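You operate a simulated robot arm through the tools that you are given. There is no shell and no other tool.

Carry out the task below with a simulated robot arm. There is one attempt and no reset: what you move stays moved.

JOB
Set right what has fallen over on the top of the bench. At the end: the red seal box, which lies on its side on the top of the bench, stands upright there; the white pack (marked "RINGS"), which lies on its side on the top of the bench, stands upright there; the white milk carton, which lies on its side on the top of the bench, stands upright there; the white glue stick stands on top of the grey punch (marked "7"); the teal round brush from the top of the bench stands on top of the teal pad; whatever was shut is shut again. Leave all else as you found it, and nothing knocked over. Set down upright: red seal box, milk carton, white pack.
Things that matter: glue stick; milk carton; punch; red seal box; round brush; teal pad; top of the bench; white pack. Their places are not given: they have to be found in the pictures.

It is judged by the outcome, as a careful person would: the job done as asked, and still so three seconds after it is handed in. It fails if anything else is knocked over, pushed out of place, dropped, spilled or broken. A push-on lid holds only when it is set on centred and level and pressed home; a screw cap is set on level and turned clockwise until tight.

ROBOT AND FRAMES
A 7-joint arm with a two-finger parallel gripper, fixed in place. Base frame: the origin is on the floor under the middle of its stand, x ahead of it, y to its left, z up; the work surface is at about z = 800. Units: mm, degrees, N and s.
With the tool pointing down near the work surface it reaches from about 300 to 700 mm from the base axis. Its first joint turns from -66.0 to 66.0 degrees. Payload 1.57 kg.
The tool frame sits at the grasp point between the pads (the TCP): z along the fingers, y along the line on which they close. The tips reach 30 mm beyond it. Largest opening 110 mm; finger width 24, thickness 12; the body of the gripper, 48 by 112 mm, starts 78 mm behind the TCP.
Orientation is told as [roll, pitch, yaw] about the base's x, y, z axes, in that order, counted from this pose: with the fingers straight down and closing along the base's y, the tool's x points along the base's -x, its y along +y and its z along -z.

CONTROLS
- The arm moves only by the tool move_arm. Its argument "deltas" is a list of rows, each a list of 3 entries, a list of its own where there are three numbers: the shift along the base's x, y, z in mm, then the turn, a rotation vector about the base's x, y, z in degrees, then the gripper command, from -1 (shut) to 1 (fully open), values between in proportion. In form: [[[dx, dy, dz], [rx, ry, rz], jaw], ...]. A call has 1 to 20 rows; each row shifts and turns the commanded pose from where the row before left it. Each row takes 0.2 s and may step no farther than 50 mm and 8.6 degrees from the row before; otherwise, or with a gripper value out of range, the whole call is refused. Where a pose cannot be reached the arm comes as near as it can. A force on the tool above 40 N (or 10 N above the force at the start of the call, whichever is more), or a blocked arm, ends the call early, and 0.2 s more pass. Each finger travels about 108 mm/s and halts on what it meets, pressing with about 30 N; the grip force reading is that of the motor and also rises with nothing between the fingers. The clock runs only during rows and for 0.2 s after the last one: add rows that do not move to give the fingers time. It gives the time, the measured TCP pose, the force on the tool (base axes), the opening and the grip force at its end, in the units of the frame above (readings bear some noise), with the torque about the TCP (base axes, N m) and any sound that the robot's microphone picked up.
- Cameras (640 x 400 px; columns grow to the right, rows downward): "scene" is fixed at [152.2, -405.7, 1367.8]; the picture's right is [0.79, -0.61, 0.00], its down [-0.53, -0.68, -0.51] and it looks along [0.31, 0.40, -0.86] (base axes); focal length 214 px, centre (320, 200). "wrist" rides on the gripper at [70, 16, -141] in the tool frame; the picture's right is [-0.23, 0.97, 0.00], its down [-0.86, -0.20, -0.48] and it looks along [-0.47, -0.11, 0.88] (tool axes); focal length 222 px, centre (320, 200).
- grab_frame(camera): a new picture of that camera. No time passes.
- point_at(camera, pixels): for up to 12 pixels [column, row] of the newest picture of that camera ("zoom" is the newest enlarged one), the place [x, y, z] in the base frame of the surface seen there, good to about 3 mm. No time passes.
- zoom(camera, box): a new picture of the part [left, top, right, bottom] of that camera's present view, enlarged. No time passes.
- close_job(): hands the job in; it is judged then, once.

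Leave the gripper open and the arm clear of the work at the hand-in unless told otherwise.

The tools are called after "Emit:" by a JSON object that holds its "api" and its "payload". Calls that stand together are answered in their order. move_arm: Moves the arm, as the interface text tells. Its arguments: {"type":"object","properties":{"deltas":{"type":"array","items":{"type":"array"}}},"required":["deltas"]} The other tools are called the same way: grab_frame (camera) takes a picture; point_at (camera, pixels) gives the place of the surface under pixels of a picture; zoom (camera, box) takes an enlarged picture of a part of a camera's view; close_job () hands the job in.

At the start:

```text
clock: 0.0
position: [364.3, 138.4, 1116.3]
tool_rot: [0.1, 0.0, 0.0]
contact_force: [0.5, -0.4, -0.2]
torque: [-0.03, -0.01, -0.03]
opening: 109.7
grasp_force: 0.0
```

scene: 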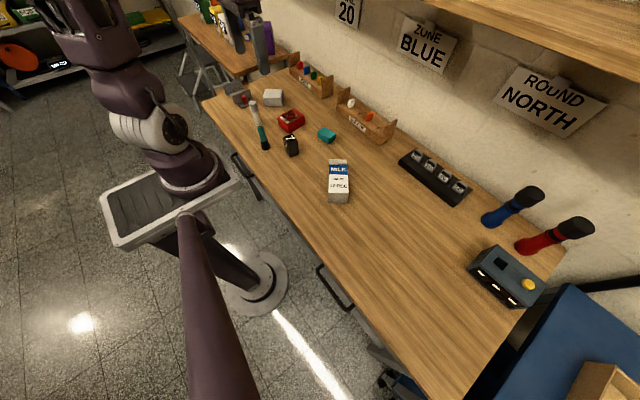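
wrist: 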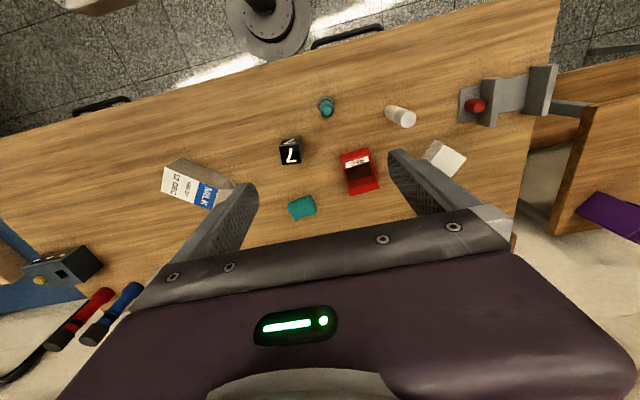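

I see the bench with the milk carton lying near scene (338,180), the red box at (291,121), the black/grey punch at (291,145), a teal piece at (327,135), a white pack at (273,97), and the glue stick and brush near (258,120). I'll zoom in on both cameras to see them better.

Emit:
{"api": "zoom", "payload": {"camera": "scene", "box": [220, 50, 400, 220]}}

Emit:
{"api": "zoom", "payload": {"camera": "wrist", "box": [260, 60, 520, 230]}}

Emit:
{"api": "zoom", "payload": {"camera": "wrist", "box": [130, 60, 350, 230]}}

```text
2.35 times, centred on (310, 135) of scene
```

zoom: 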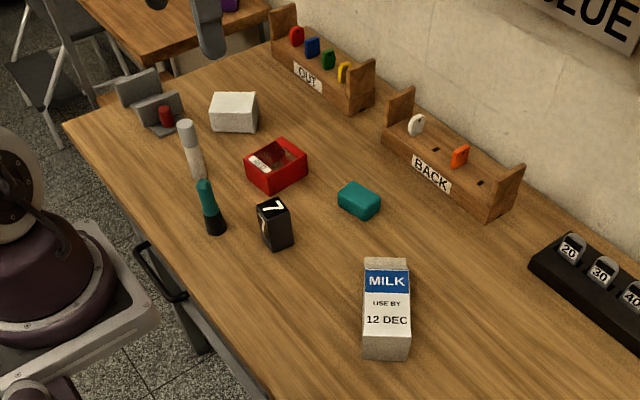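

```text
2.35 times, centred on (390, 145) of wrist
```

zoom: 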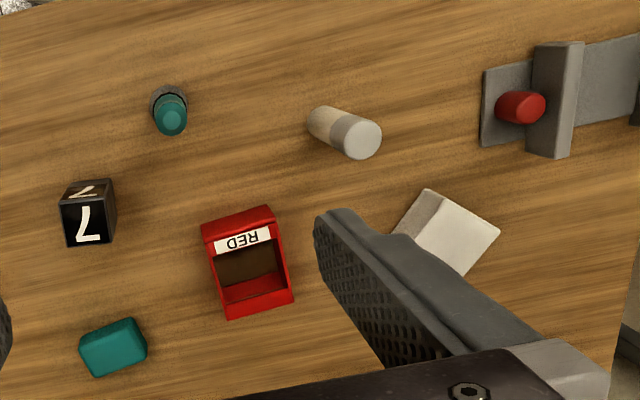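

```text
2.35 times, centred on (240, 145) of wrist
```

zoom: 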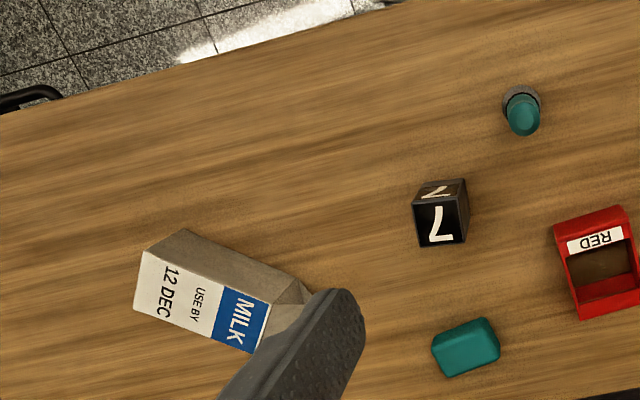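

Now I'll zoom closely on the red box and its neighbours from the scene camera to understand their shapes.

Emit:
{"api": "zoom", "payload": {"camera": "scene", "box": [270, 100, 318, 130]}}

Emit:
{"api": "zoom", "payload": {"camera": "wrist", "box": [330, 140, 394, 180]}}

Emit:
{"api": "zoom", "payload": {"camera": "wrist", "box": [330, 160, 394, 200]}}

```text
13.33 times, centred on (294, 115) of scene
```

zoom: 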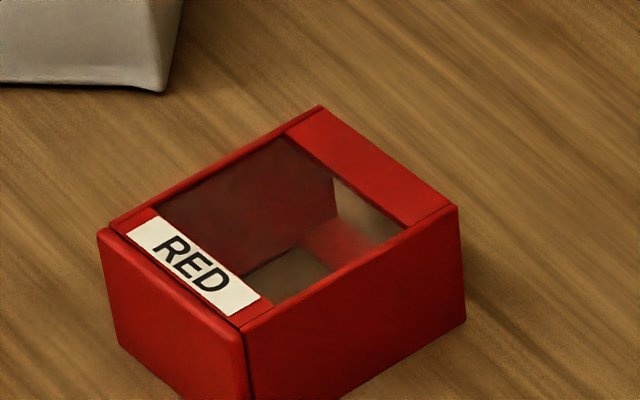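

```text
10.00 times, centred on (362, 160) of wrist
```

zoom: 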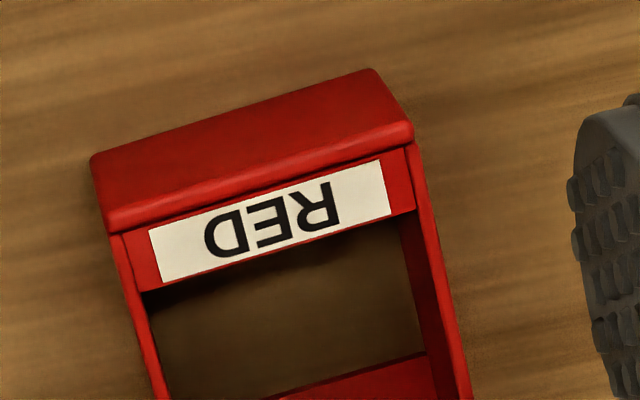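

```text
10.00 times, centred on (362, 180) of wrist
```

zoom: 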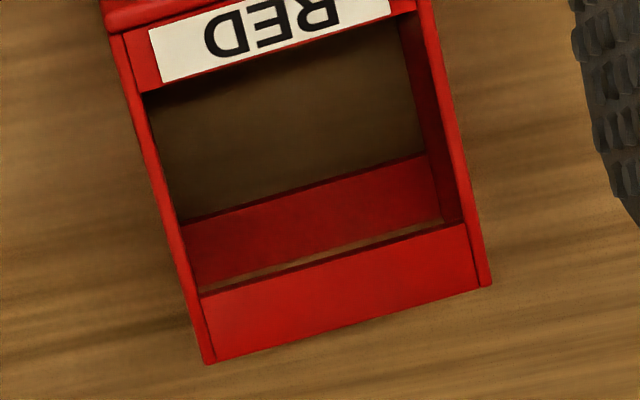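

The red box seems to have a windowed front facing up, a thick slab at one end (near the "RED" text's foot), and maybe an open far end. I'll measure points on it in the scene picture.

Emit:
{"api": "zoom", "payload": {"camera": "scene", "box": [270, 100, 318, 136]}}

Emit:
{"api": "point_at", "payload": {"camera": "scene", "pixels": [[291, 145], [327, 135], [338, 175], [273, 97], [254, 112], [263, 140], [290, 121], [300, 112], [350, 104], [370, 115], [335, 200], [338, 163]]}}

```text
11.11 times, centred on (294, 118) of scene
```

zoom: 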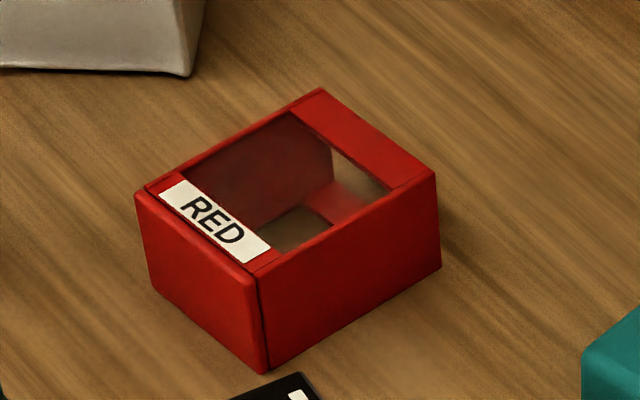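

```text
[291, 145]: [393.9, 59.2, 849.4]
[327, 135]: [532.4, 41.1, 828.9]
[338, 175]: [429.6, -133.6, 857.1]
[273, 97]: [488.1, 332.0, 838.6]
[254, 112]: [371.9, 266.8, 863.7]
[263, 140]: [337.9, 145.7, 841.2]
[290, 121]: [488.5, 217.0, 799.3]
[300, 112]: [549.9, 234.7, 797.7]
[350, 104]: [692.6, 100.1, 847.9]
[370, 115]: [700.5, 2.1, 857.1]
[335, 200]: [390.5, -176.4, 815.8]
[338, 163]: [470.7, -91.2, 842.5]
```

The window is see-through to the bench (z≈799). I'll measure the box's corners in the enlarged picture.

Emit:
{"api": "point_at", "payload": {"camera": "zoom", "pixels": [[150, 195], [255, 275], [430, 175], [320, 93], [200, 240], [195, 290], [265, 360], [262, 285], [430, 265], [350, 240], [370, 130], [155, 280]]}}

```text
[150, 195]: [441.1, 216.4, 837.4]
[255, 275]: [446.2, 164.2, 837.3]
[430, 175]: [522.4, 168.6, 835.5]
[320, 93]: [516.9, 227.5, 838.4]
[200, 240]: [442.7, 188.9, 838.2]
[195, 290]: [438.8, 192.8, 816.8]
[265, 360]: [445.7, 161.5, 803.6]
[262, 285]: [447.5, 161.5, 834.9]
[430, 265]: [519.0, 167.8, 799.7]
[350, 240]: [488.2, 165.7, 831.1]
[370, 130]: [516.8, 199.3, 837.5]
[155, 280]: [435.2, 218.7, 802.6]
```

The red box lies about x 437–523, y 162–225, z 800–838, with a slab at the near (-x) end. Next I'll take close views of the glue stick, brush, punch, pack, milk carton and pad.

Emit:
{"api": "zoom", "payload": {"camera": "scene", "box": [230, 80, 294, 120]}}

Emit:
{"api": "zoom", "payload": {"camera": "scene", "box": [240, 92, 304, 162]}}

Emit:
{"api": "zoom", "payload": {"camera": "scene", "box": [306, 145, 370, 215]}}

Emit:
{"api": "zoom", "payload": {"camera": "scene", "box": [275, 120, 347, 165]}}

```text
10.00 times, centred on (262, 100) of scene
```

zoom: 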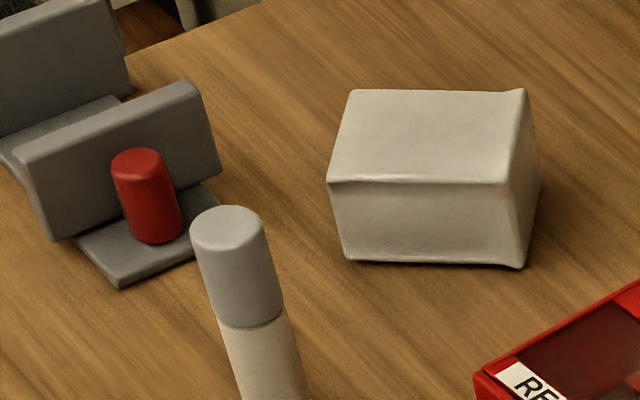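

```text
5.71 times, centred on (272, 127) of scene
```

zoom: 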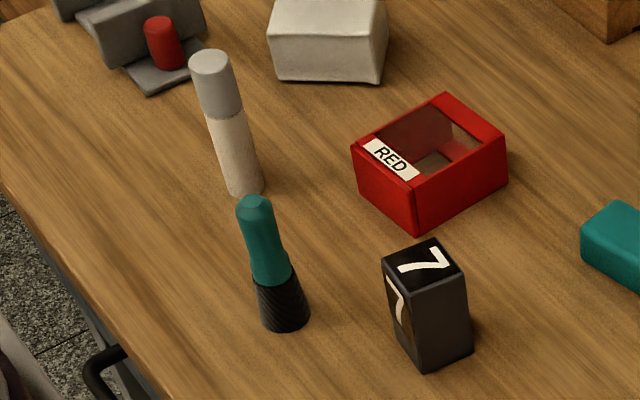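

```text
5.71 times, centred on (338, 180) of scene
```

zoom: 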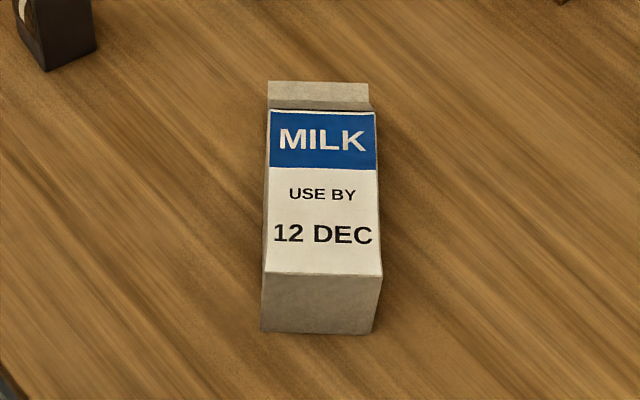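

```text
8.89 times, centred on (311, 142) of scene
```

zoom: 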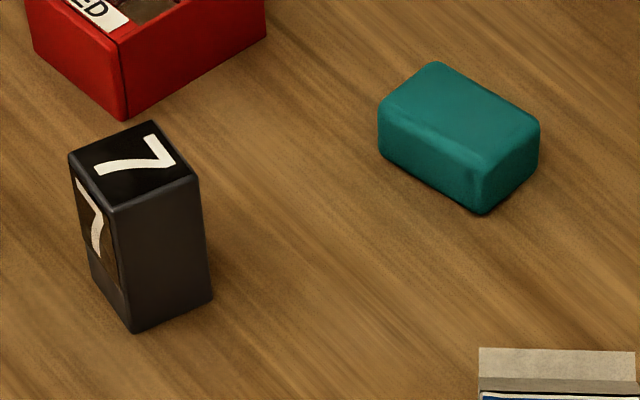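

The milk carton's foot is at its lower image end, and its gable at the upper end. I'll measure the punch and pad in this last enlargement.

Emit:
{"api": "point_at", "payload": {"camera": "zoom", "pixels": [[75, 155], [150, 127], [192, 180], [112, 205], [132, 325], [208, 295], [435, 67], [535, 125], [482, 155], [385, 110], [482, 208], [535, 170]]}}

Emit:
{"api": "zoom", "payload": {"camera": "scene", "box": [306, 145, 370, 215]}}

```text
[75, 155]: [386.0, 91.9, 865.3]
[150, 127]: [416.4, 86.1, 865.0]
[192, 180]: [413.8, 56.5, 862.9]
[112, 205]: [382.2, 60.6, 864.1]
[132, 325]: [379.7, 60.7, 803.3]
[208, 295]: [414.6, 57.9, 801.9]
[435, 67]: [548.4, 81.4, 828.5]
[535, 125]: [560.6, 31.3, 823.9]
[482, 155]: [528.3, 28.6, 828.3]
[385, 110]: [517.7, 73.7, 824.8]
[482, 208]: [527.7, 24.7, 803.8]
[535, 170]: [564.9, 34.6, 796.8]
```

```text
5.71 times, centred on (338, 180) of scene
```

zoom: 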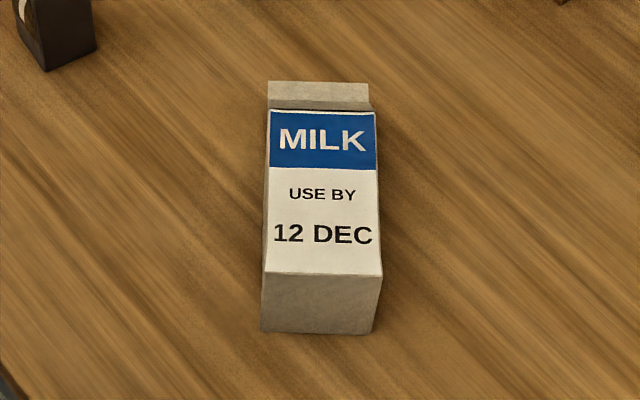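

Punch top is at z≈865, centre about (400,74). Pad top is at z≈828, centre about (540,54). Next I measure the milk carton.

Emit:
{"api": "point_at", "payload": {"camera": "zoom", "pixels": [[268, 270], [380, 272], [272, 115], [373, 115], [262, 330], [370, 332], [270, 85], [367, 85], [320, 195], [320, 100], [318, 300], [320, 90]]}}

Emit:
{"api": "zoom", "payload": {"camera": "scene", "box": [230, 80, 294, 120]}}

```text
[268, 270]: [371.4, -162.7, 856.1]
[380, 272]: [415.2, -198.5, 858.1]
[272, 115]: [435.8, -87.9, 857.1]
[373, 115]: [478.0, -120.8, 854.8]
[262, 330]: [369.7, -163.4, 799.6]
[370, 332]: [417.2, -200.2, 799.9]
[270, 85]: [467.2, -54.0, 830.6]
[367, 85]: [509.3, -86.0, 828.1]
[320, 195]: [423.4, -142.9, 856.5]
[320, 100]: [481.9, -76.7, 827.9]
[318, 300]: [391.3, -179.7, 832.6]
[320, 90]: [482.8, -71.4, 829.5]
```

```text
10.00 times, centred on (262, 100) of scene
```

zoom: 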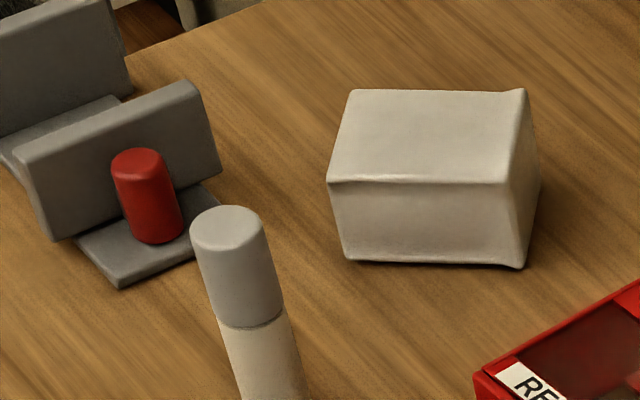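

Milk carton is about 57 × 57 × 145, axis at about 49° in the plane with the gable at the far end. Now the pack and glue stick.

Emit:
{"api": "point_at", "payload": {"camera": "zoom", "pixels": [[335, 180], [500, 185], [355, 95], [518, 95], [350, 258], [515, 262], [420, 140], [420, 220], [522, 200], [230, 225], [250, 320], [535, 190]]}}

Emit:
{"api": "zoom", "payload": {"camera": "scene", "box": [240, 92, 304, 162]}}

```text
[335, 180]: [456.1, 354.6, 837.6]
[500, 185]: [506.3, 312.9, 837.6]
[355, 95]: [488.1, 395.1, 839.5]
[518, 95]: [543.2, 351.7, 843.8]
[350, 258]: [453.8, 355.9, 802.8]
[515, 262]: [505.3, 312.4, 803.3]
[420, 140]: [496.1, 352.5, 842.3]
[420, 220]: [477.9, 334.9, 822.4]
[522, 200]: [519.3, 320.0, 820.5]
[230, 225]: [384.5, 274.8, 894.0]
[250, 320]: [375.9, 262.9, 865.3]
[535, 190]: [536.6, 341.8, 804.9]
```

```text
5.71 times, centred on (272, 127) of scene
```

zoom: 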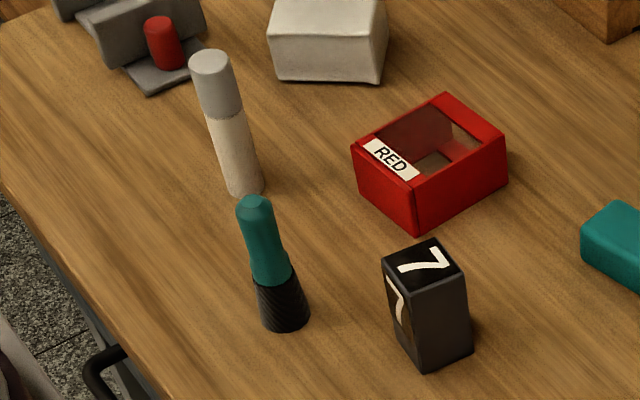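

Pack is about 65 × 53 × 40 with its label hidden so far. Now the glue stick and the brush in the newest enlargement.

Emit:
{"api": "point_at", "payload": {"camera": "zoom", "pixels": [[208, 58], [222, 55], [195, 58], [230, 150], [245, 190], [220, 110], [255, 200], [268, 240], [275, 280], [285, 310], [240, 200], [290, 328]]}}

Emit:
{"api": "zoom", "payload": {"camera": "wrist", "box": [310, 85, 350, 125]}}

Emit:
{"api": "zoom", "payload": {"camera": "wrist", "box": [370, 90, 434, 130]}}

```text
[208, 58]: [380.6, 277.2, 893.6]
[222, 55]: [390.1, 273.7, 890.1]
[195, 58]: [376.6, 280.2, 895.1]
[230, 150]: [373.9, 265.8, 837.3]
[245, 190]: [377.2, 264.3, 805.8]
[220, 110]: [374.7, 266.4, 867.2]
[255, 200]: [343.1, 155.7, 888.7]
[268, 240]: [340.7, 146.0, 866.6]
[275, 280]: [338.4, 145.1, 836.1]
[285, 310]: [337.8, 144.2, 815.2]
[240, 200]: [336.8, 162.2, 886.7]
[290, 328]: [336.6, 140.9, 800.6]
```

```text
10.00 times, centred on (330, 105) of wrist
```

zoom: 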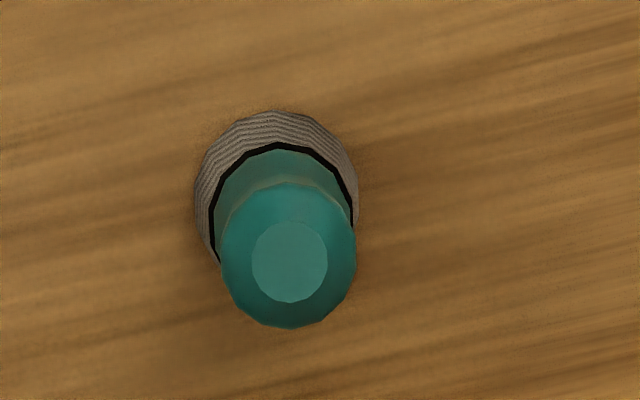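

```text
10.00 times, centred on (402, 110) of wrist
```

zoom: 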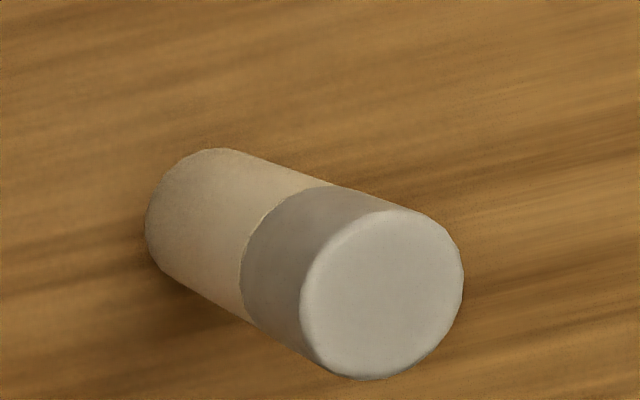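

The glue stick stands near (380,277), top z≈894. The brush stands near (341,155), top z≈888. Before moving I'll measure surrounding things: racks, wall, latch with the red pin, and the row of sockets.

Emit:
{"api": "point_at", "payload": {"camera": "scene", "pixels": [[292, 70], [330, 93], [297, 62], [340, 100], [388, 140], [370, 70], [300, 40], [242, 100], [237, 88], [405, 160], [520, 50], [240, 70]]}}

Emit:
{"api": "zoom", "payload": {"camera": "scene", "box": [200, 20, 420, 160]}}

```text
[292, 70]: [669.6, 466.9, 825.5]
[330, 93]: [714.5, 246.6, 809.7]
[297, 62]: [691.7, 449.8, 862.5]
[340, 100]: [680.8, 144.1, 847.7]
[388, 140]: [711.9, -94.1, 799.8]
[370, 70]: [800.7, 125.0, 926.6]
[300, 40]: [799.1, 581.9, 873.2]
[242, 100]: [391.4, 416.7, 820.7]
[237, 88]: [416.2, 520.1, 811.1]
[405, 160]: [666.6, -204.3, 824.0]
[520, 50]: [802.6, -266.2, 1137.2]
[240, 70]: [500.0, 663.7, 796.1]
```

```text
2.86 times, centred on (310, 90) of scene
```

zoom: 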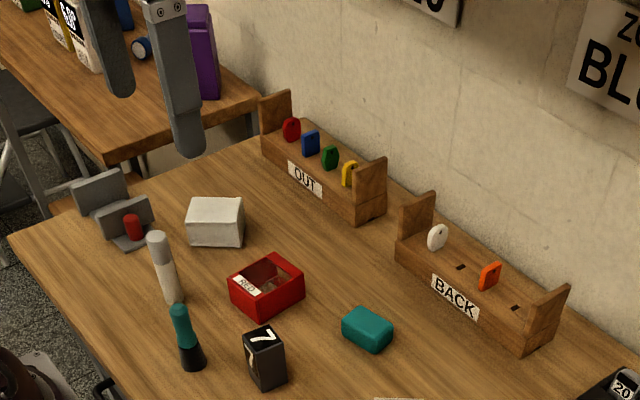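

The wall is at x≈800, with racks at x≈670–720. To find the "RINGS" face and up direction of the white pack, I'll move the wrist camera to its far-left side: arm to about (484,398,996), turned -85° about the vertical, jaws open.

Emit:
{"api": "move_arm", "payload": {"deltas": [[[12, 26, -8], [0, 0, -8.5], 1], [[12, 26, -8], [0, 0, -8.5], 1], [[12, 26, -8], [0, 0, -8.5], 1], [[12, 26, -8], [0, 0, -8.5], 1], [[12, 26, -8], [0, 0, -8.5], 1], [[12, 26, -8], [0, 0, -8.5], 1], [[12, 26, -8], [0, 0, -8.5], 1], [[12, 26, -8], [0, 0, -8.5], 1], [[12, 26, -8], [0, 0, -8.5], 1], [[12, 26, -8], [0, 0, -8.5], 1], [[0, 0, 0], [0, 0, 0], 1]]}}

Emit:
{"api": "grab_frame", "payload": {"camera": "wrist"}}

```text
clock: 2.4
position: [484.6, 397.1, 1036.4]
tool_rot: [0.0, 0.0, -85.1]
contact_force: [-0.5, -0.4, -0.5]
torque: [-0.01, 0.0, 0.02]
opening: 110.1
grasp_force: 0.1
```

```text
taken
```

wrist: 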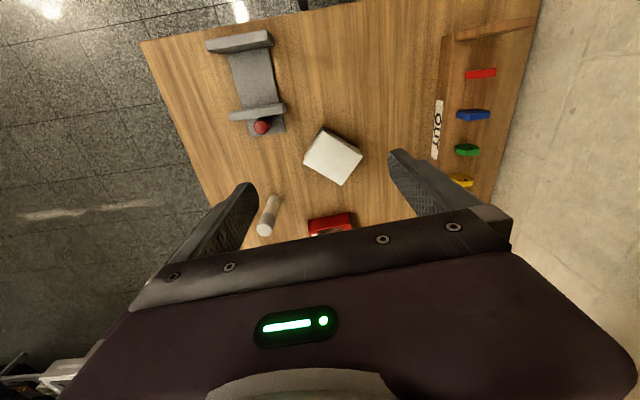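

The pack is at about wrist (333,157). I'll enlarge it.

Emit:
{"api": "zoom", "payload": {"camera": "wrist", "box": [293, 120, 373, 195]}}

Emit:
{"api": "zoom", "payload": {"camera": "wrist", "box": [200, 20, 300, 140]}}

```text
5.33 times, centred on (333, 158) of wrist
```

zoom: 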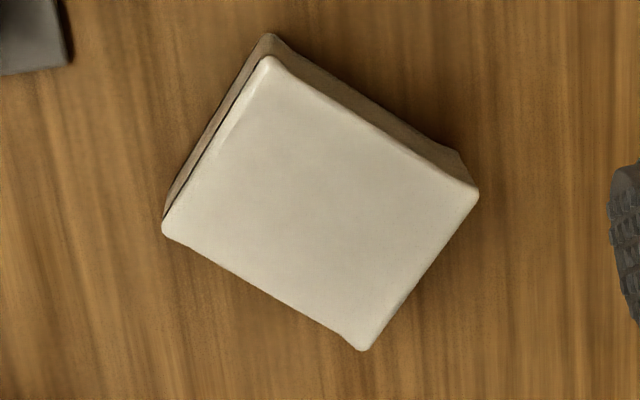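

```text
3.33 times, centred on (250, 80) of wrist
```

zoom: 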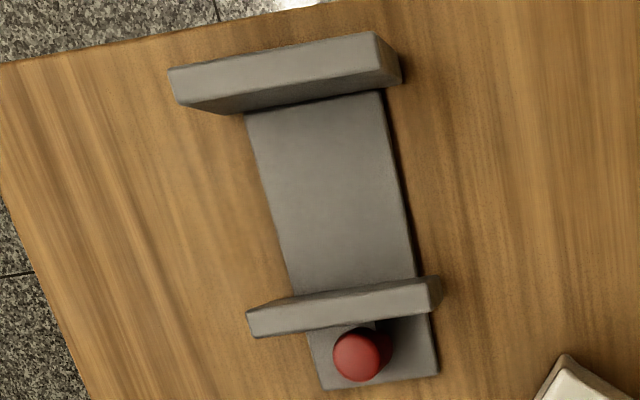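

A groove shows near the pack's upper-left (image) end, so that end may carry a lid or base slab. I'll measure the latch's heights here to plan a safe lower viewing pose.

Emit:
{"api": "point_at", "payload": {"camera": "wrist", "pixels": [[262, 112], [262, 127], [240, 38], [255, 75], [309, 160], [333, 130], [357, 152], [344, 183], [267, 228], [320, 150], [275, 125], [330, 220]]}}

```text
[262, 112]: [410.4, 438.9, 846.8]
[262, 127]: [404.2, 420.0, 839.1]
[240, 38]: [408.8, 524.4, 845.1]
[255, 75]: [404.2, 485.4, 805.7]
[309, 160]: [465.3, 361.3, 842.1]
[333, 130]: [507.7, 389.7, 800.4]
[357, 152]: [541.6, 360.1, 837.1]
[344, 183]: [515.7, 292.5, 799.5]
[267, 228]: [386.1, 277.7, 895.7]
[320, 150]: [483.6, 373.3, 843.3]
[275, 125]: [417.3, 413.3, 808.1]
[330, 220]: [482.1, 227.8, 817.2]
```

The latch tops out at z≈847. I'll move to about (372,438,930), turning +45° about vertical and tilting 25° so the wrist camera sees the pack's grooved end at a lower angle.

Emit:
{"api": "move_arm", "payload": {"deltas": [[[-19, 7, 0], [0, 0, 7.5], 1], [[-19, 7, 0], [0, 0, 7.5], 1], [[-19, 7, -10], [0, 0, 7.5], 1], [[-19, 7, -20], [0, 0, 7.5], 1], [[-18, 7, -20], [0, 0, 7.5], 1], [[-18, 6, -20], [0, 0, 7.5], 1], [[0, 0, -12], [-5.36, -6.38, 0], 1], [[0, 0, -12], [-5.36, -6.38, 0], 1], [[0, 0, -12], [-5.36, -6.38, 0], 1], [[0, 0, 0], [0, 0, 0], 1]]}}

Emit:
{"api": "grab_frame", "payload": {"camera": "wrist"}}

```text
clock: 4.6
position: [372.2, 438.7, 930.3]
tool_rot: [0.0, -25.1, -40.1]
contact_force: [0.1, 0.5, 0.3]
torque: [-0.02, -0.01, 0.0]
opening: 109.9
grasp_force: 0.0
```

```text
taken
```

wrist: 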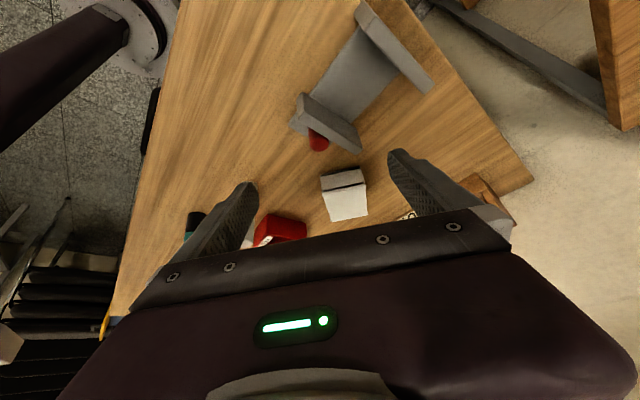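

The pack's grooved end now faces the camera at (343,190). I'll enlarge it.

Emit:
{"api": "zoom", "payload": {"camera": "wrist", "box": [308, 160, 380, 225]}}

Emit:
{"api": "zoom", "payload": {"camera": "wrist", "box": [240, 160, 320, 250]}}

```text
6.15 times, centred on (344, 192) of wrist
```

zoom: 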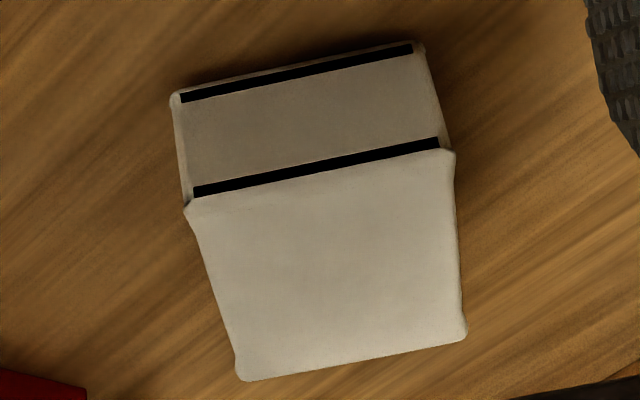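

```text
4.44 times, centred on (280, 205) of wrist
```

zoom: 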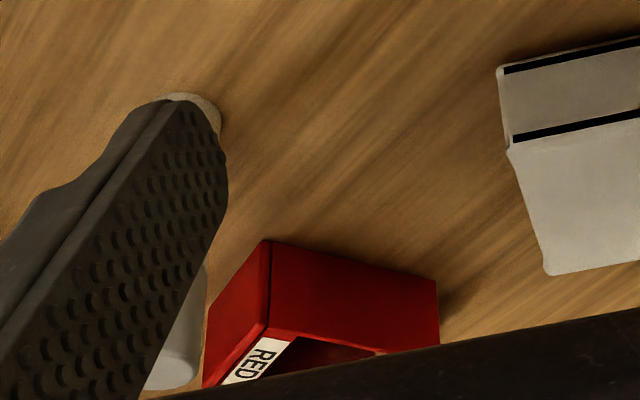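

The pack's end face shows two black bars along its edges but no text. I'll move to see the far side of the pack: undo the tilt, turn -60° more about vertical, tilt 15° for a lower look, to about (500,447,910).

Emit:
{"api": "move_arm", "payload": {"deltas": [[[0, 0, 10], [5.36, 6.38, 0], 1], [[0, 0, 10], [5.36, 6.38, 0], 1], [[0, 0, 10], [5.36, 6.38, 0], 1], [[18, 1, 0], [0, 0, -8.57], 1], [[18, 1, 0], [0, 0, -8.57], 1], [[18, 1, 0], [0, 0, -8.57], 1], [[18, 1, 0], [0, 0, -8.57], 1], [[18, 1, 0], [0, 0, -8.57], 1], [[19, 2, 0], [0, 0, -8.57], 1], [[19, 2, 0], [0, 0, -8.57], 1], [[0, 0, -20], [-7.39, 1.3, 0], 1], [[0, 0, -20], [-7.39, 1.3, 0], 1], [[0, 0, 0], [0, 0, 0], 1]]}}

Emit:
{"api": "grab_frame", "payload": {"camera": "wrist"}}

```text
clock: 7.4
position: [482.3, 431.3, 946.2]
tool_rot: [0.1, -5.5, -99.2]
contact_force: [-0.2, 0.1, 0.3]
torque: [0.01, 0.05, -0.01]
opening: 110.1
grasp_force: 0.0
out of reach, approached as far as the arm can: row 10, 11, 12
```

```text
taken
```

wrist: 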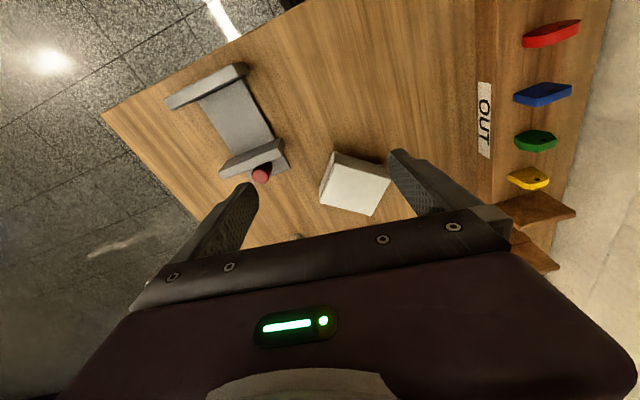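

The arm stopped slightly short but the pack's far faces are visible at (355,180). I'll enlarge.

Emit:
{"api": "zoom", "payload": {"camera": "wrist", "box": [315, 145, 395, 220]}}

```text
5.33 times, centred on (355, 182) of wrist
```

zoom: 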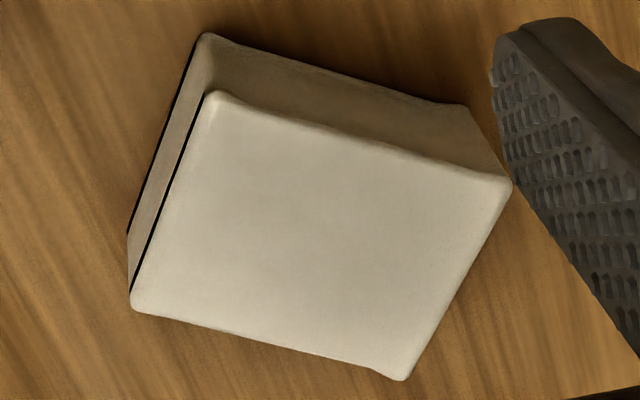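

The far side is blank too, so the label must be on the face lying on the bench; I'll look at it once lifted. First I'll deal with the brush and the glue stick to make room. Now I rise and head back toward (400,270), undoing the tilt and turning back.

Emit:
{"api": "move_arm", "payload": {"deltas": [[[-20, -30, 40], [7.39, -1.3, 0], 1], [[-20, -30, 40], [7.39, -1.3, 0], 1], [[-10, -30, 20], [0, 0, 8.5], 1], [[-10, -20, 0], [0, 0, 8.5], 1], [[-10, -20, 0], [0, 0, 8.5], 1], [[-10, -20, 0], [0, 0, 8.5], 1], [[-10, -20, 0], [0, 0, 8.5], 1], [[-10, -10, 0], [0, 0, 8.5], 1], [[0, 0, 0], [0, 0, 8.5], 1], [[0, 0, 0], [0, 0, 8.5], 1], [[0, 0, 0], [0, 0, 8.5], 1], [[0, 0, 0], [0, 0, 8.5], 1], [[0, 0, 0], [0, 0, 0], 1]]}}

Emit:
{"api": "grab_frame", "payload": {"camera": "wrist"}}

```text
refused: row 1 steps farther than a row can; nothing moved
```

```text
taken
```

wrist: 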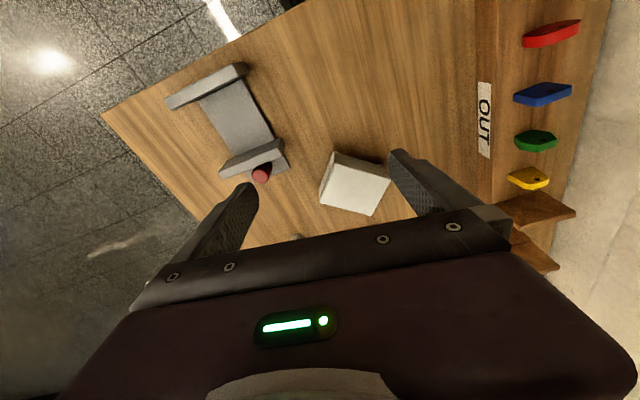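

The first row was 54 mm long, over the limit; I'll repeat with smaller steps.

Emit:
{"api": "move_arm", "payload": {"deltas": [[[-18, -25, 35], [7.39, -1.3, 0], 1], [[-18, -25, 35], [7.39, -1.3, 0], 1], [[-10, -30, 20], [0, 0, 8.5], 1], [[-10, -20, 0], [0, 0, 8.5], 1], [[-10, -20, 0], [0, 0, 8.5], 1], [[-10, -20, 0], [0, 0, 8.5], 1], [[-10, -20, 0], [0, 0, 8.5], 1], [[-10, -10, 0], [0, 0, 8.5], 1], [[0, 0, 0], [0, 0, 8.5], 1], [[0, 0, 0], [0, 0, 8.5], 1], [[0, 0, 0], [0, 0, 8.5], 1], [[0, 0, 0], [0, 0, 8.5], 1], [[0, 0, 0], [0, 0, 0], 1]]}}

Emit:
{"api": "grab_frame", "payload": {"camera": "wrist"}}

```text
clock: 10.2
position: [386.0, 259.9, 1036.5]
tool_rot: [0.2, 9.7, -14.2]
contact_force: [0.2, -0.6, -0.1]
torque: [0.02, 0.01, 0.0]
opening: 109.9
grasp_force: 0.1
out of reach, approached as far as the arm can: row 1
```

```text
taken
```

wrist: 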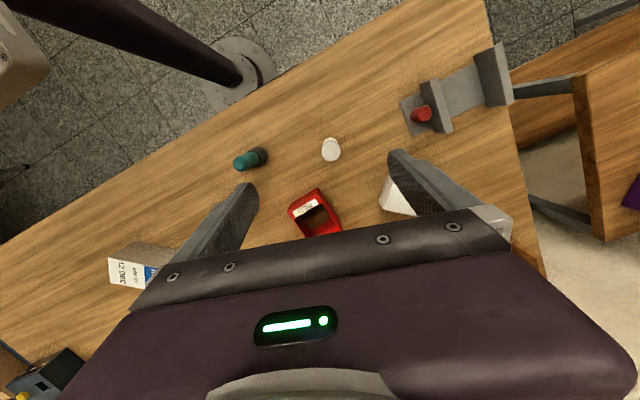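

The commanded pose restarted from the reached pose; now at (386,260,1036) with pitch 9.7. I'll level the tool, return yaw to 0, and hover near (345,200,1010) for a close look at the brush and glue stick.

Emit:
{"api": "move_arm", "payload": {"deltas": [[[-8, -12, 0], [-1.19, -4.7, 0], 1], [[-8, -12, 0], [-1.19, -4.7, 0], 1], [[-8, -12, 0], [0, 0, 7.1], 1], [[-8, -12, 0], [0, 0, 7.1], 1], [[-8, -12, -20], [0, 0, 0], 1], [[0, 0, 0], [0, 0, 0], 1]]}}

Emit:
{"api": "grab_frame", "payload": {"camera": "wrist"}}

```text
clock: 11.6
position: [347.0, 199.7, 1016.2]
tool_rot: [0.3, 0.0, 0.1]
contact_force: [-0.2, -0.3, -0.8]
torque: [0.01, 0.01, 0.03]
opening: 110.0
grasp_force: 0.0
```

```text
taken
```

wrist: 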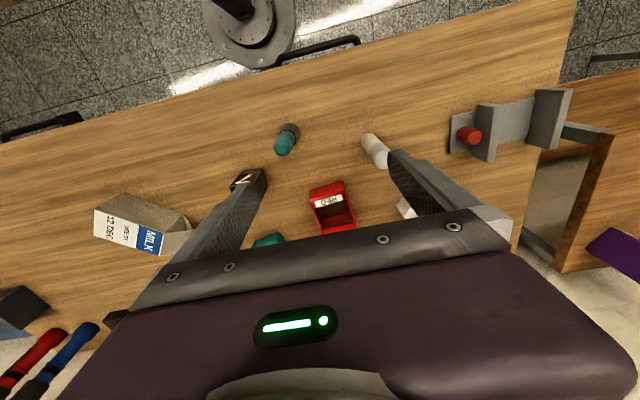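

The brush is at wrist (286,140) and the glue stick at (375,150). I'll enlarge both and measure.

Emit:
{"api": "zoom", "payload": {"camera": "wrist", "box": [260, 110, 324, 170]}}

Emit:
{"api": "point_at", "payload": {"camera": "wrist", "pixels": [[283, 150], [287, 138], [290, 128], [378, 160], [370, 142], [367, 137], [280, 150], [286, 150], [374, 162], [382, 160], [291, 124], [384, 158]]}}

```text
6.67 times, centred on (292, 140) of wrist
```

zoom: 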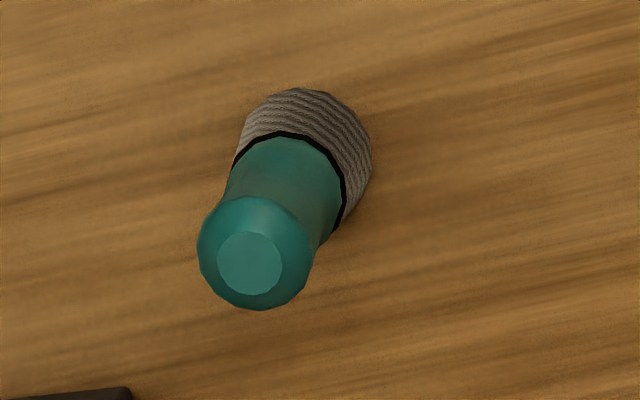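

```text
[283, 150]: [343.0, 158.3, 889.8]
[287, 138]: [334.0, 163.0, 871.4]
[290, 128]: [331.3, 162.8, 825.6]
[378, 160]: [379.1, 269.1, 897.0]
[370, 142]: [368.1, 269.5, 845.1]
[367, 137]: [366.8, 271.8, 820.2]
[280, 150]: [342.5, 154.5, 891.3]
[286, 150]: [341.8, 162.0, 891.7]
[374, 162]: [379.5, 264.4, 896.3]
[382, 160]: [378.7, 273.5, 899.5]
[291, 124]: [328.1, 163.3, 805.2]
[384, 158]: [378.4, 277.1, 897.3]
```

I'll measure the brush's flat top disc (zoom about (250,263)) and its base ring more exactly.

Emit:
{"api": "point_at", "payload": {"camera": "zoom", "pixels": [[250, 240], [250, 263], [250, 288], [224, 263], [278, 263], [300, 95], [250, 125], [365, 160], [290, 150], [330, 180], [350, 200], [270, 190]]}}

Emit:
{"api": "zoom", "payload": {"camera": "wrist", "box": [350, 120, 400, 175]}}

```text
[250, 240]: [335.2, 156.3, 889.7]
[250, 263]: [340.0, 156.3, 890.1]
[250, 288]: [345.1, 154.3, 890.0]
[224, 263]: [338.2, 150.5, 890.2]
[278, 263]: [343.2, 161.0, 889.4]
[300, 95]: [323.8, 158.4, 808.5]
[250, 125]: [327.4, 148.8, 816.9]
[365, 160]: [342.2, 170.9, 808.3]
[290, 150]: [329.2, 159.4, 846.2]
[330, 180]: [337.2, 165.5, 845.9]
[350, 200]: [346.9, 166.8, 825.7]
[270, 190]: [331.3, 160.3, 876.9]
```

```text
7.27 times, centred on (375, 148) of wrist
```

zoom: 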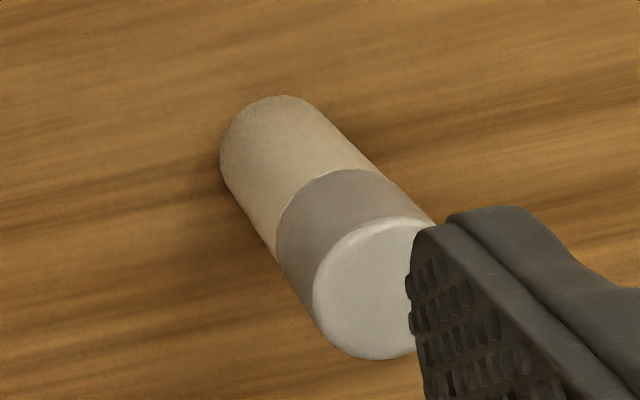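

The brush's axis is at about (340.2,155.7), base radius about 15.5. I go above it with the jaws at about 70 mm, then descend to z≈838.

Emit:
{"api": "move_arm", "payload": {"deltas": [[[-3.4, -22, 0], [0, 0, 0], 0.3], [[-3.4, -22, 0], [0, 0, 0], 0.3], [[0, 0, -40], [0, 0, 0], 0.3], [[0, 0, -30], [0, 0, 0], 0.3], [[0, 0, 0], [0, 0, 0], 0.3]]}}

Emit:
{"api": "grab_frame", "payload": {"camera": "wrist"}}

```text
clock: 12.8
position: [338.2, 158.3, 945.4]
tool_rot: [0.3, 0.1, 0.1]
contact_force: [0.3, -0.1, 0.2]
torque: [0.01, -0.01, 0.05]
opening: 71.5
grasp_force: 0.0
```

```text
taken
```

wrist: 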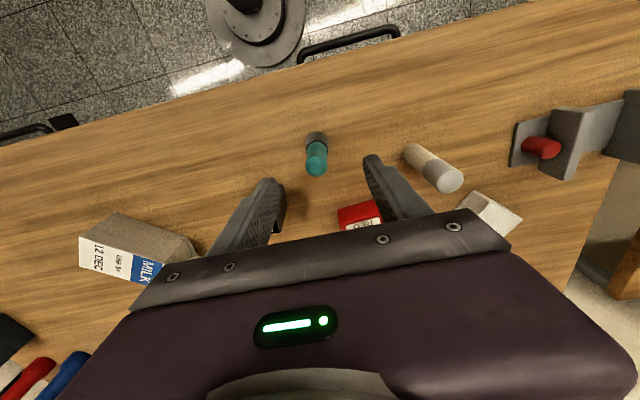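

Now at z≈945 over the brush, seen at (317,160). I'll re-measure its place from this closer view.

Emit:
{"api": "zoom", "payload": {"camera": "wrist", "box": [285, 120, 349, 190]}}

Emit:
{"api": "point_at", "payload": {"camera": "wrist", "pixels": [[317, 165], [317, 168], [317, 171], [313, 168], [321, 168], [316, 133], [306, 140], [326, 140], [305, 145], [327, 145]]}}

```text
5.71 times, centred on (317, 155) of wrist
```

zoom: 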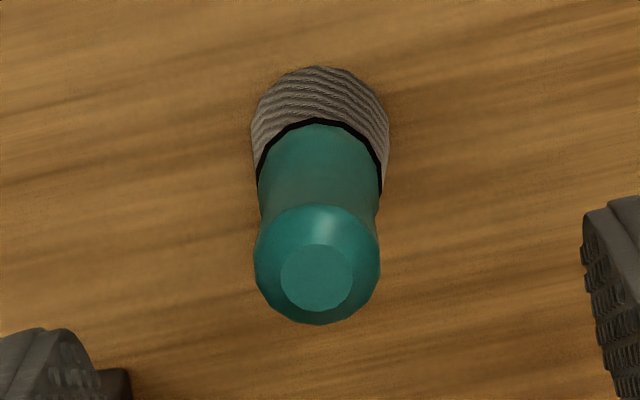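

```text
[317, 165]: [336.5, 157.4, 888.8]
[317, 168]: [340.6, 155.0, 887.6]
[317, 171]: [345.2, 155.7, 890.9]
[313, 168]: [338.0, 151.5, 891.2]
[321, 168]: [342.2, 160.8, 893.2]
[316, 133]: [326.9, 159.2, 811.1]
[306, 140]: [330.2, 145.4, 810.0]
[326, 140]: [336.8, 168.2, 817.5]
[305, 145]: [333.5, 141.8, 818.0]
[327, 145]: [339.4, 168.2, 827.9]
```

The axis confirms at (340.5,156). I descend to z≈838 around it, then close.

Emit:
{"api": "move_arm", "payload": {"deltas": [[[0, 0, -40], [0, 0, 0], 0.3], [[0, 0, -40], [0, 0, 0], 0.3], [[0, 0, -27], [0, 0, 0], 0.3], [[0, 0, 0], [0, 0, 0], 0.3], [[0, 0, 0], [0, 0, 0], -0.2], [[0, 0, 0], [0, 0, 0], -1], [[0, 0, 0], [0, 0, 0], -1], [[0, 0, 0], [0, 0, 0], -1]]}}

Emit:
{"api": "grab_frame", "payload": {"camera": "wrist"}}

```text
clock: 14.6
position: [338.5, 156.0, 837.9]
tool_rot: [0.3, 0.1, 0.0]
contact_force: [-0.4, 0.1, -0.4]
torque: [0.02, 0.01, 0.01]
opening: 28.7
grasp_force: 29.9
```

```text
taken
```

wrist: 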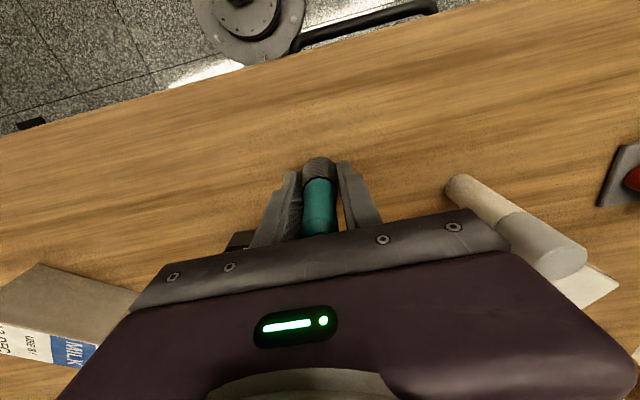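

Gripped (opening 28.7 mm). I lift straight up to z≈960.

Emit:
{"api": "move_arm", "payload": {"deltas": [[[0, 0, 20], [0, 0, 0], -1], [[0, 0, 40], [0, 0, 0], -1], [[0, 0, 40], [0, 0, 0], -1], [[0, 0, 25], [0, 0, 0], -1], [[0, 0, 0], [0, 0, 0], -1]]}}

Emit:
{"api": "grab_frame", "payload": {"camera": "scene"}}

Emit:
{"api": "zoom", "payload": {"camera": "scene", "box": [311, 121, 343, 149]}}

```text
clock: 15.8
position: [339.1, 155.5, 964.0]
tool_rot: [0.3, 0.0, 0.0]
contact_force: [-1.2, -0.1, -0.2]
torque: [0.01, -0.01, -0.02]
opening: 28.9
grasp_force: 30.1
```

```text
taken
```

scene: 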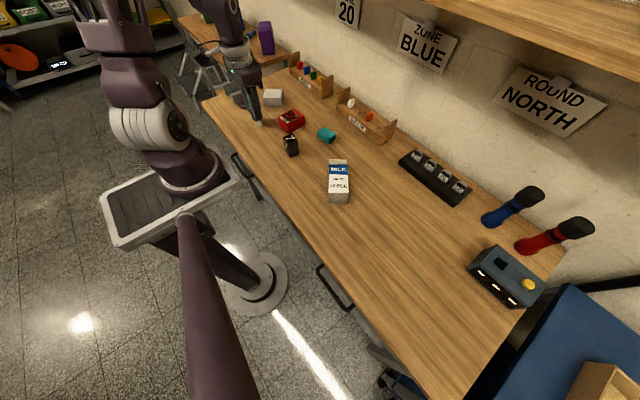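

```text
14.29 times, centred on (327, 135) of scene
```

zoom: 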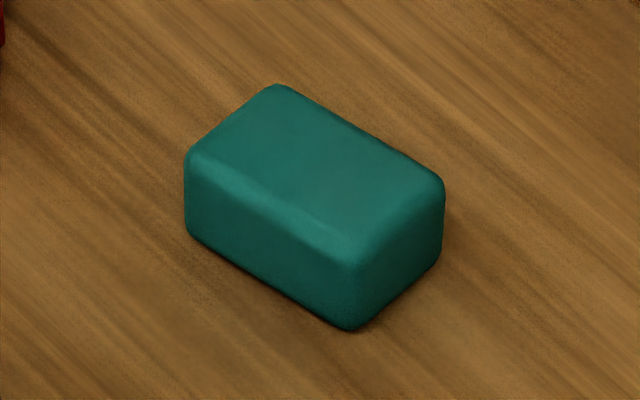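

I'll measure the pad's faces and top outline in this enlargement.

Emit:
{"api": "point_at", "payload": {"camera": "zoom", "pixels": [[348, 326], [188, 228], [438, 255], [278, 92], [200, 150], [355, 240], [432, 178], [315, 170], [350, 135], [260, 200], [400, 230], [270, 260]]}}

```text
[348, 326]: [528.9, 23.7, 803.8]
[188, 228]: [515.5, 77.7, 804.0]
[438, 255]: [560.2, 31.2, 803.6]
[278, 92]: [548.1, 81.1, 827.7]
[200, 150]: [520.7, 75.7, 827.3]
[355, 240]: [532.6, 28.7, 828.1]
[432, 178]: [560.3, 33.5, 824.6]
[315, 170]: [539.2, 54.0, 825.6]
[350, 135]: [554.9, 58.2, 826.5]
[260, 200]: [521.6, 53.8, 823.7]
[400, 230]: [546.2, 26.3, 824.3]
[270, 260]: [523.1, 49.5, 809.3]
```

The pad's centre is about (538.5,54.7), top z≈827. The brush sits about +1.7 mm in x from the tool point, so I move to about (536.8,54.7) at z≈964.

Emit:
{"api": "move_arm", "payload": {"deltas": [[[39.6, -20.2, 0], [0, 0, 0], -1], [[39.6, -20.2, 0], [0, 0, 0], -1], [[39.6, -20.2, 0], [0, 0, 0], -1], [[39.6, -20.2, 0], [0, 0, 0], -1], [[39.6, -20.2, 0], [0, 0, 0], -1], [[0, 0, 0], [0, 0, 0], -1], [[0, 0, 0], [0, 0, 0], -1]]}}

Emit:
{"api": "grab_frame", "payload": {"camera": "wrist"}}

Emit:
{"api": "zoom", "payload": {"camera": "scene", "box": [287, 85, 383, 165]}}

```text
clock: 17.4
position: [535.7, 58.0, 961.8]
tool_rot: [0.3, -0.1, 0.0]
contact_force: [-0.2, 0.0, 0.1]
torque: [0.01, -0.01, 0.01]
opening: 28.6
grasp_force: 30.3
```

```text
taken
```

wrist: 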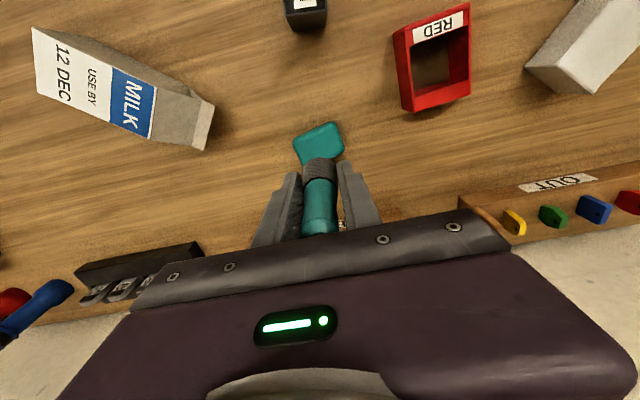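

```text
5.00 times, centred on (335, 125) of scene
```

zoom: 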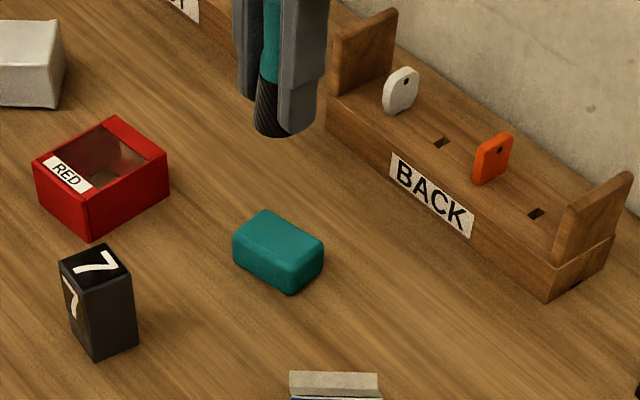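

Reading shows (535.7,58.0); I'll hold a moment for a second reading and measure the brush and pad in the wrist picture.

Emit:
{"api": "point_at", "payload": {"camera": "wrist", "pixels": [[320, 159], [320, 165], [308, 165], [334, 168], [320, 172], [318, 125], [297, 143], [341, 135], [320, 145], [303, 163], [342, 153], [320, 185]]}}

Emit:
{"api": "move_arm", "payload": {"deltas": [[[0, 0, 0], [0, 0, 0], -1]]}}

Emit:
{"api": "zoom", "payload": {"camera": "wrist", "box": [285, 115, 355, 180]}}

```text
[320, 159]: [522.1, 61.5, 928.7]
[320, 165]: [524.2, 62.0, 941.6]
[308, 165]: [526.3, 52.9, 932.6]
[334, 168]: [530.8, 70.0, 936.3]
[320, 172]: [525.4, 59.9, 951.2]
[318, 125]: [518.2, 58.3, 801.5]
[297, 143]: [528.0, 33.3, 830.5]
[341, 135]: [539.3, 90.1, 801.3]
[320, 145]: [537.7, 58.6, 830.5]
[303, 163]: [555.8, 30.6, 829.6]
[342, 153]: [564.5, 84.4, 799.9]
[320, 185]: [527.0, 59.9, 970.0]
```

```text
clock: 17.8
position: [535.6, 56.8, 961.7]
tool_rot: [0.3, 0.1, -0.1]
contact_force: [-1.0, 0.6, -0.5]
torque: [0.0, 0.01, -0.01]
opening: 28.8
grasp_force: 30.3
```

```text
6.15 times, centred on (320, 148) of wrist
```

zoom: 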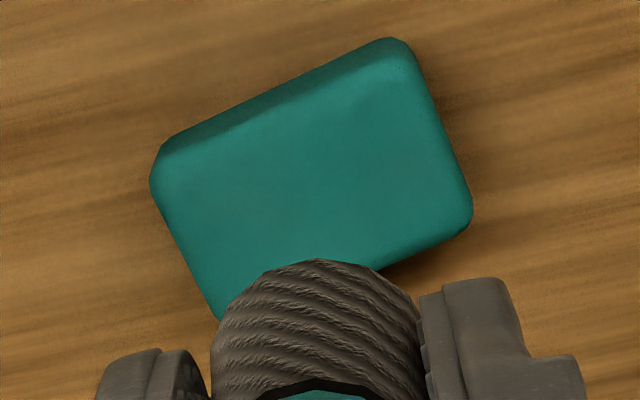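

I'll measure the pad outline in this wrist enlargement to cross-check its centre.

Emit:
{"api": "point_at", "payload": {"camera": "zoom", "pixels": [[165, 175], [395, 60], [460, 210], [390, 250], [225, 295], [300, 160], [190, 150], [370, 55], [290, 270], [345, 268]]}}

```text
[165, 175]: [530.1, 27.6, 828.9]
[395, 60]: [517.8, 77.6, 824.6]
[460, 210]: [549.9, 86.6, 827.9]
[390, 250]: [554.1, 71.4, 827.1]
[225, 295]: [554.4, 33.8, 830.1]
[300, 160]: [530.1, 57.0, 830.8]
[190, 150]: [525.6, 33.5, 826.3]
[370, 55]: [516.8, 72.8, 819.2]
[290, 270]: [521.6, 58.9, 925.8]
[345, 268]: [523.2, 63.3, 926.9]
```

The pad centre averages (538.7,55.2). I shift by (+1.7,-2.3) and descend to z≈872, leaving the brush a few mm above the pad.

Emit:
{"api": "move_arm", "payload": {"deltas": [[[1.7, -2.3, -30], [0, 0, 0], -1], [[0, 0, -30], [0, 0, 0], -1], [[0, 0, -28], [0, 0, 0], -1], [[0, 0, 0], [0, 0, 0], -1]]}}

Emit:
{"api": "zoom", "payload": {"camera": "scene", "box": [303, 105, 351, 150]}}

Emit:
{"api": "zoom", "payload": {"camera": "wrist", "box": [285, 115, 355, 200]}}

```text
clock: 18.8
position: [539.7, 52.7, 874.7]
tool_rot: [0.3, 0.1, 0.0]
contact_force: [0.0, 0.3, -0.8]
torque: [0.01, -0.03, 0.02]
opening: 28.8
grasp_force: 29.7
```

```text
8.89 times, centred on (327, 128) of scene
```

zoom: 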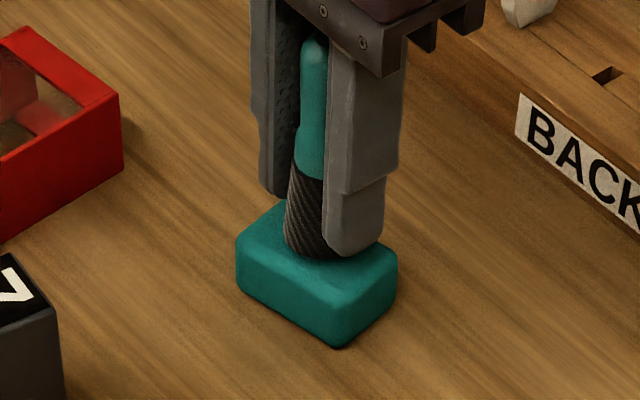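

```text
4.71 times, centred on (320, 158) of wrist
```

zoom: 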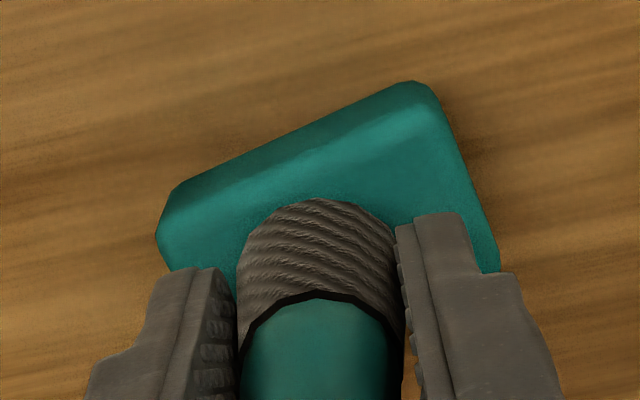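

I'll measure where the brush rim and the pad's edges sit in this wrist enlargement.

Emit:
{"api": "point_at", "payload": {"camera": "zoom", "pixels": [[315, 206], [260, 235], [375, 225], [315, 190], [315, 175], [315, 160], [315, 145], [240, 250], [200, 240], [440, 200], [470, 240], [400, 150]]}}

Emit:
{"api": "move_arm", "payload": {"deltas": [[[0, 0, 0], [0, 0, 0], -1]]}}

```text
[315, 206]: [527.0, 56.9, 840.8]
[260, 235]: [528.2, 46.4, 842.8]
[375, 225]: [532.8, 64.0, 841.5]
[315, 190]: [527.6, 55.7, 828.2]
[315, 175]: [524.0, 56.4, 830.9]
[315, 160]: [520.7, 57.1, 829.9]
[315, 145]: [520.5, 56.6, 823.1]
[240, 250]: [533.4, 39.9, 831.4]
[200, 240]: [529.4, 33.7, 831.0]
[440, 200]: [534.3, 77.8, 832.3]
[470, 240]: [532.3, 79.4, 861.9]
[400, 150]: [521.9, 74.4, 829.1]
```

```text
clock: 19.2
position: [539.2, 52.2, 875.1]
tool_rot: [0.3, -0.1, 0.0]
contact_force: [0.2, 0.1, -0.8]
torque: [-0.06, 0.0, -0.01]
opening: 28.8
grasp_force: 29.3
```

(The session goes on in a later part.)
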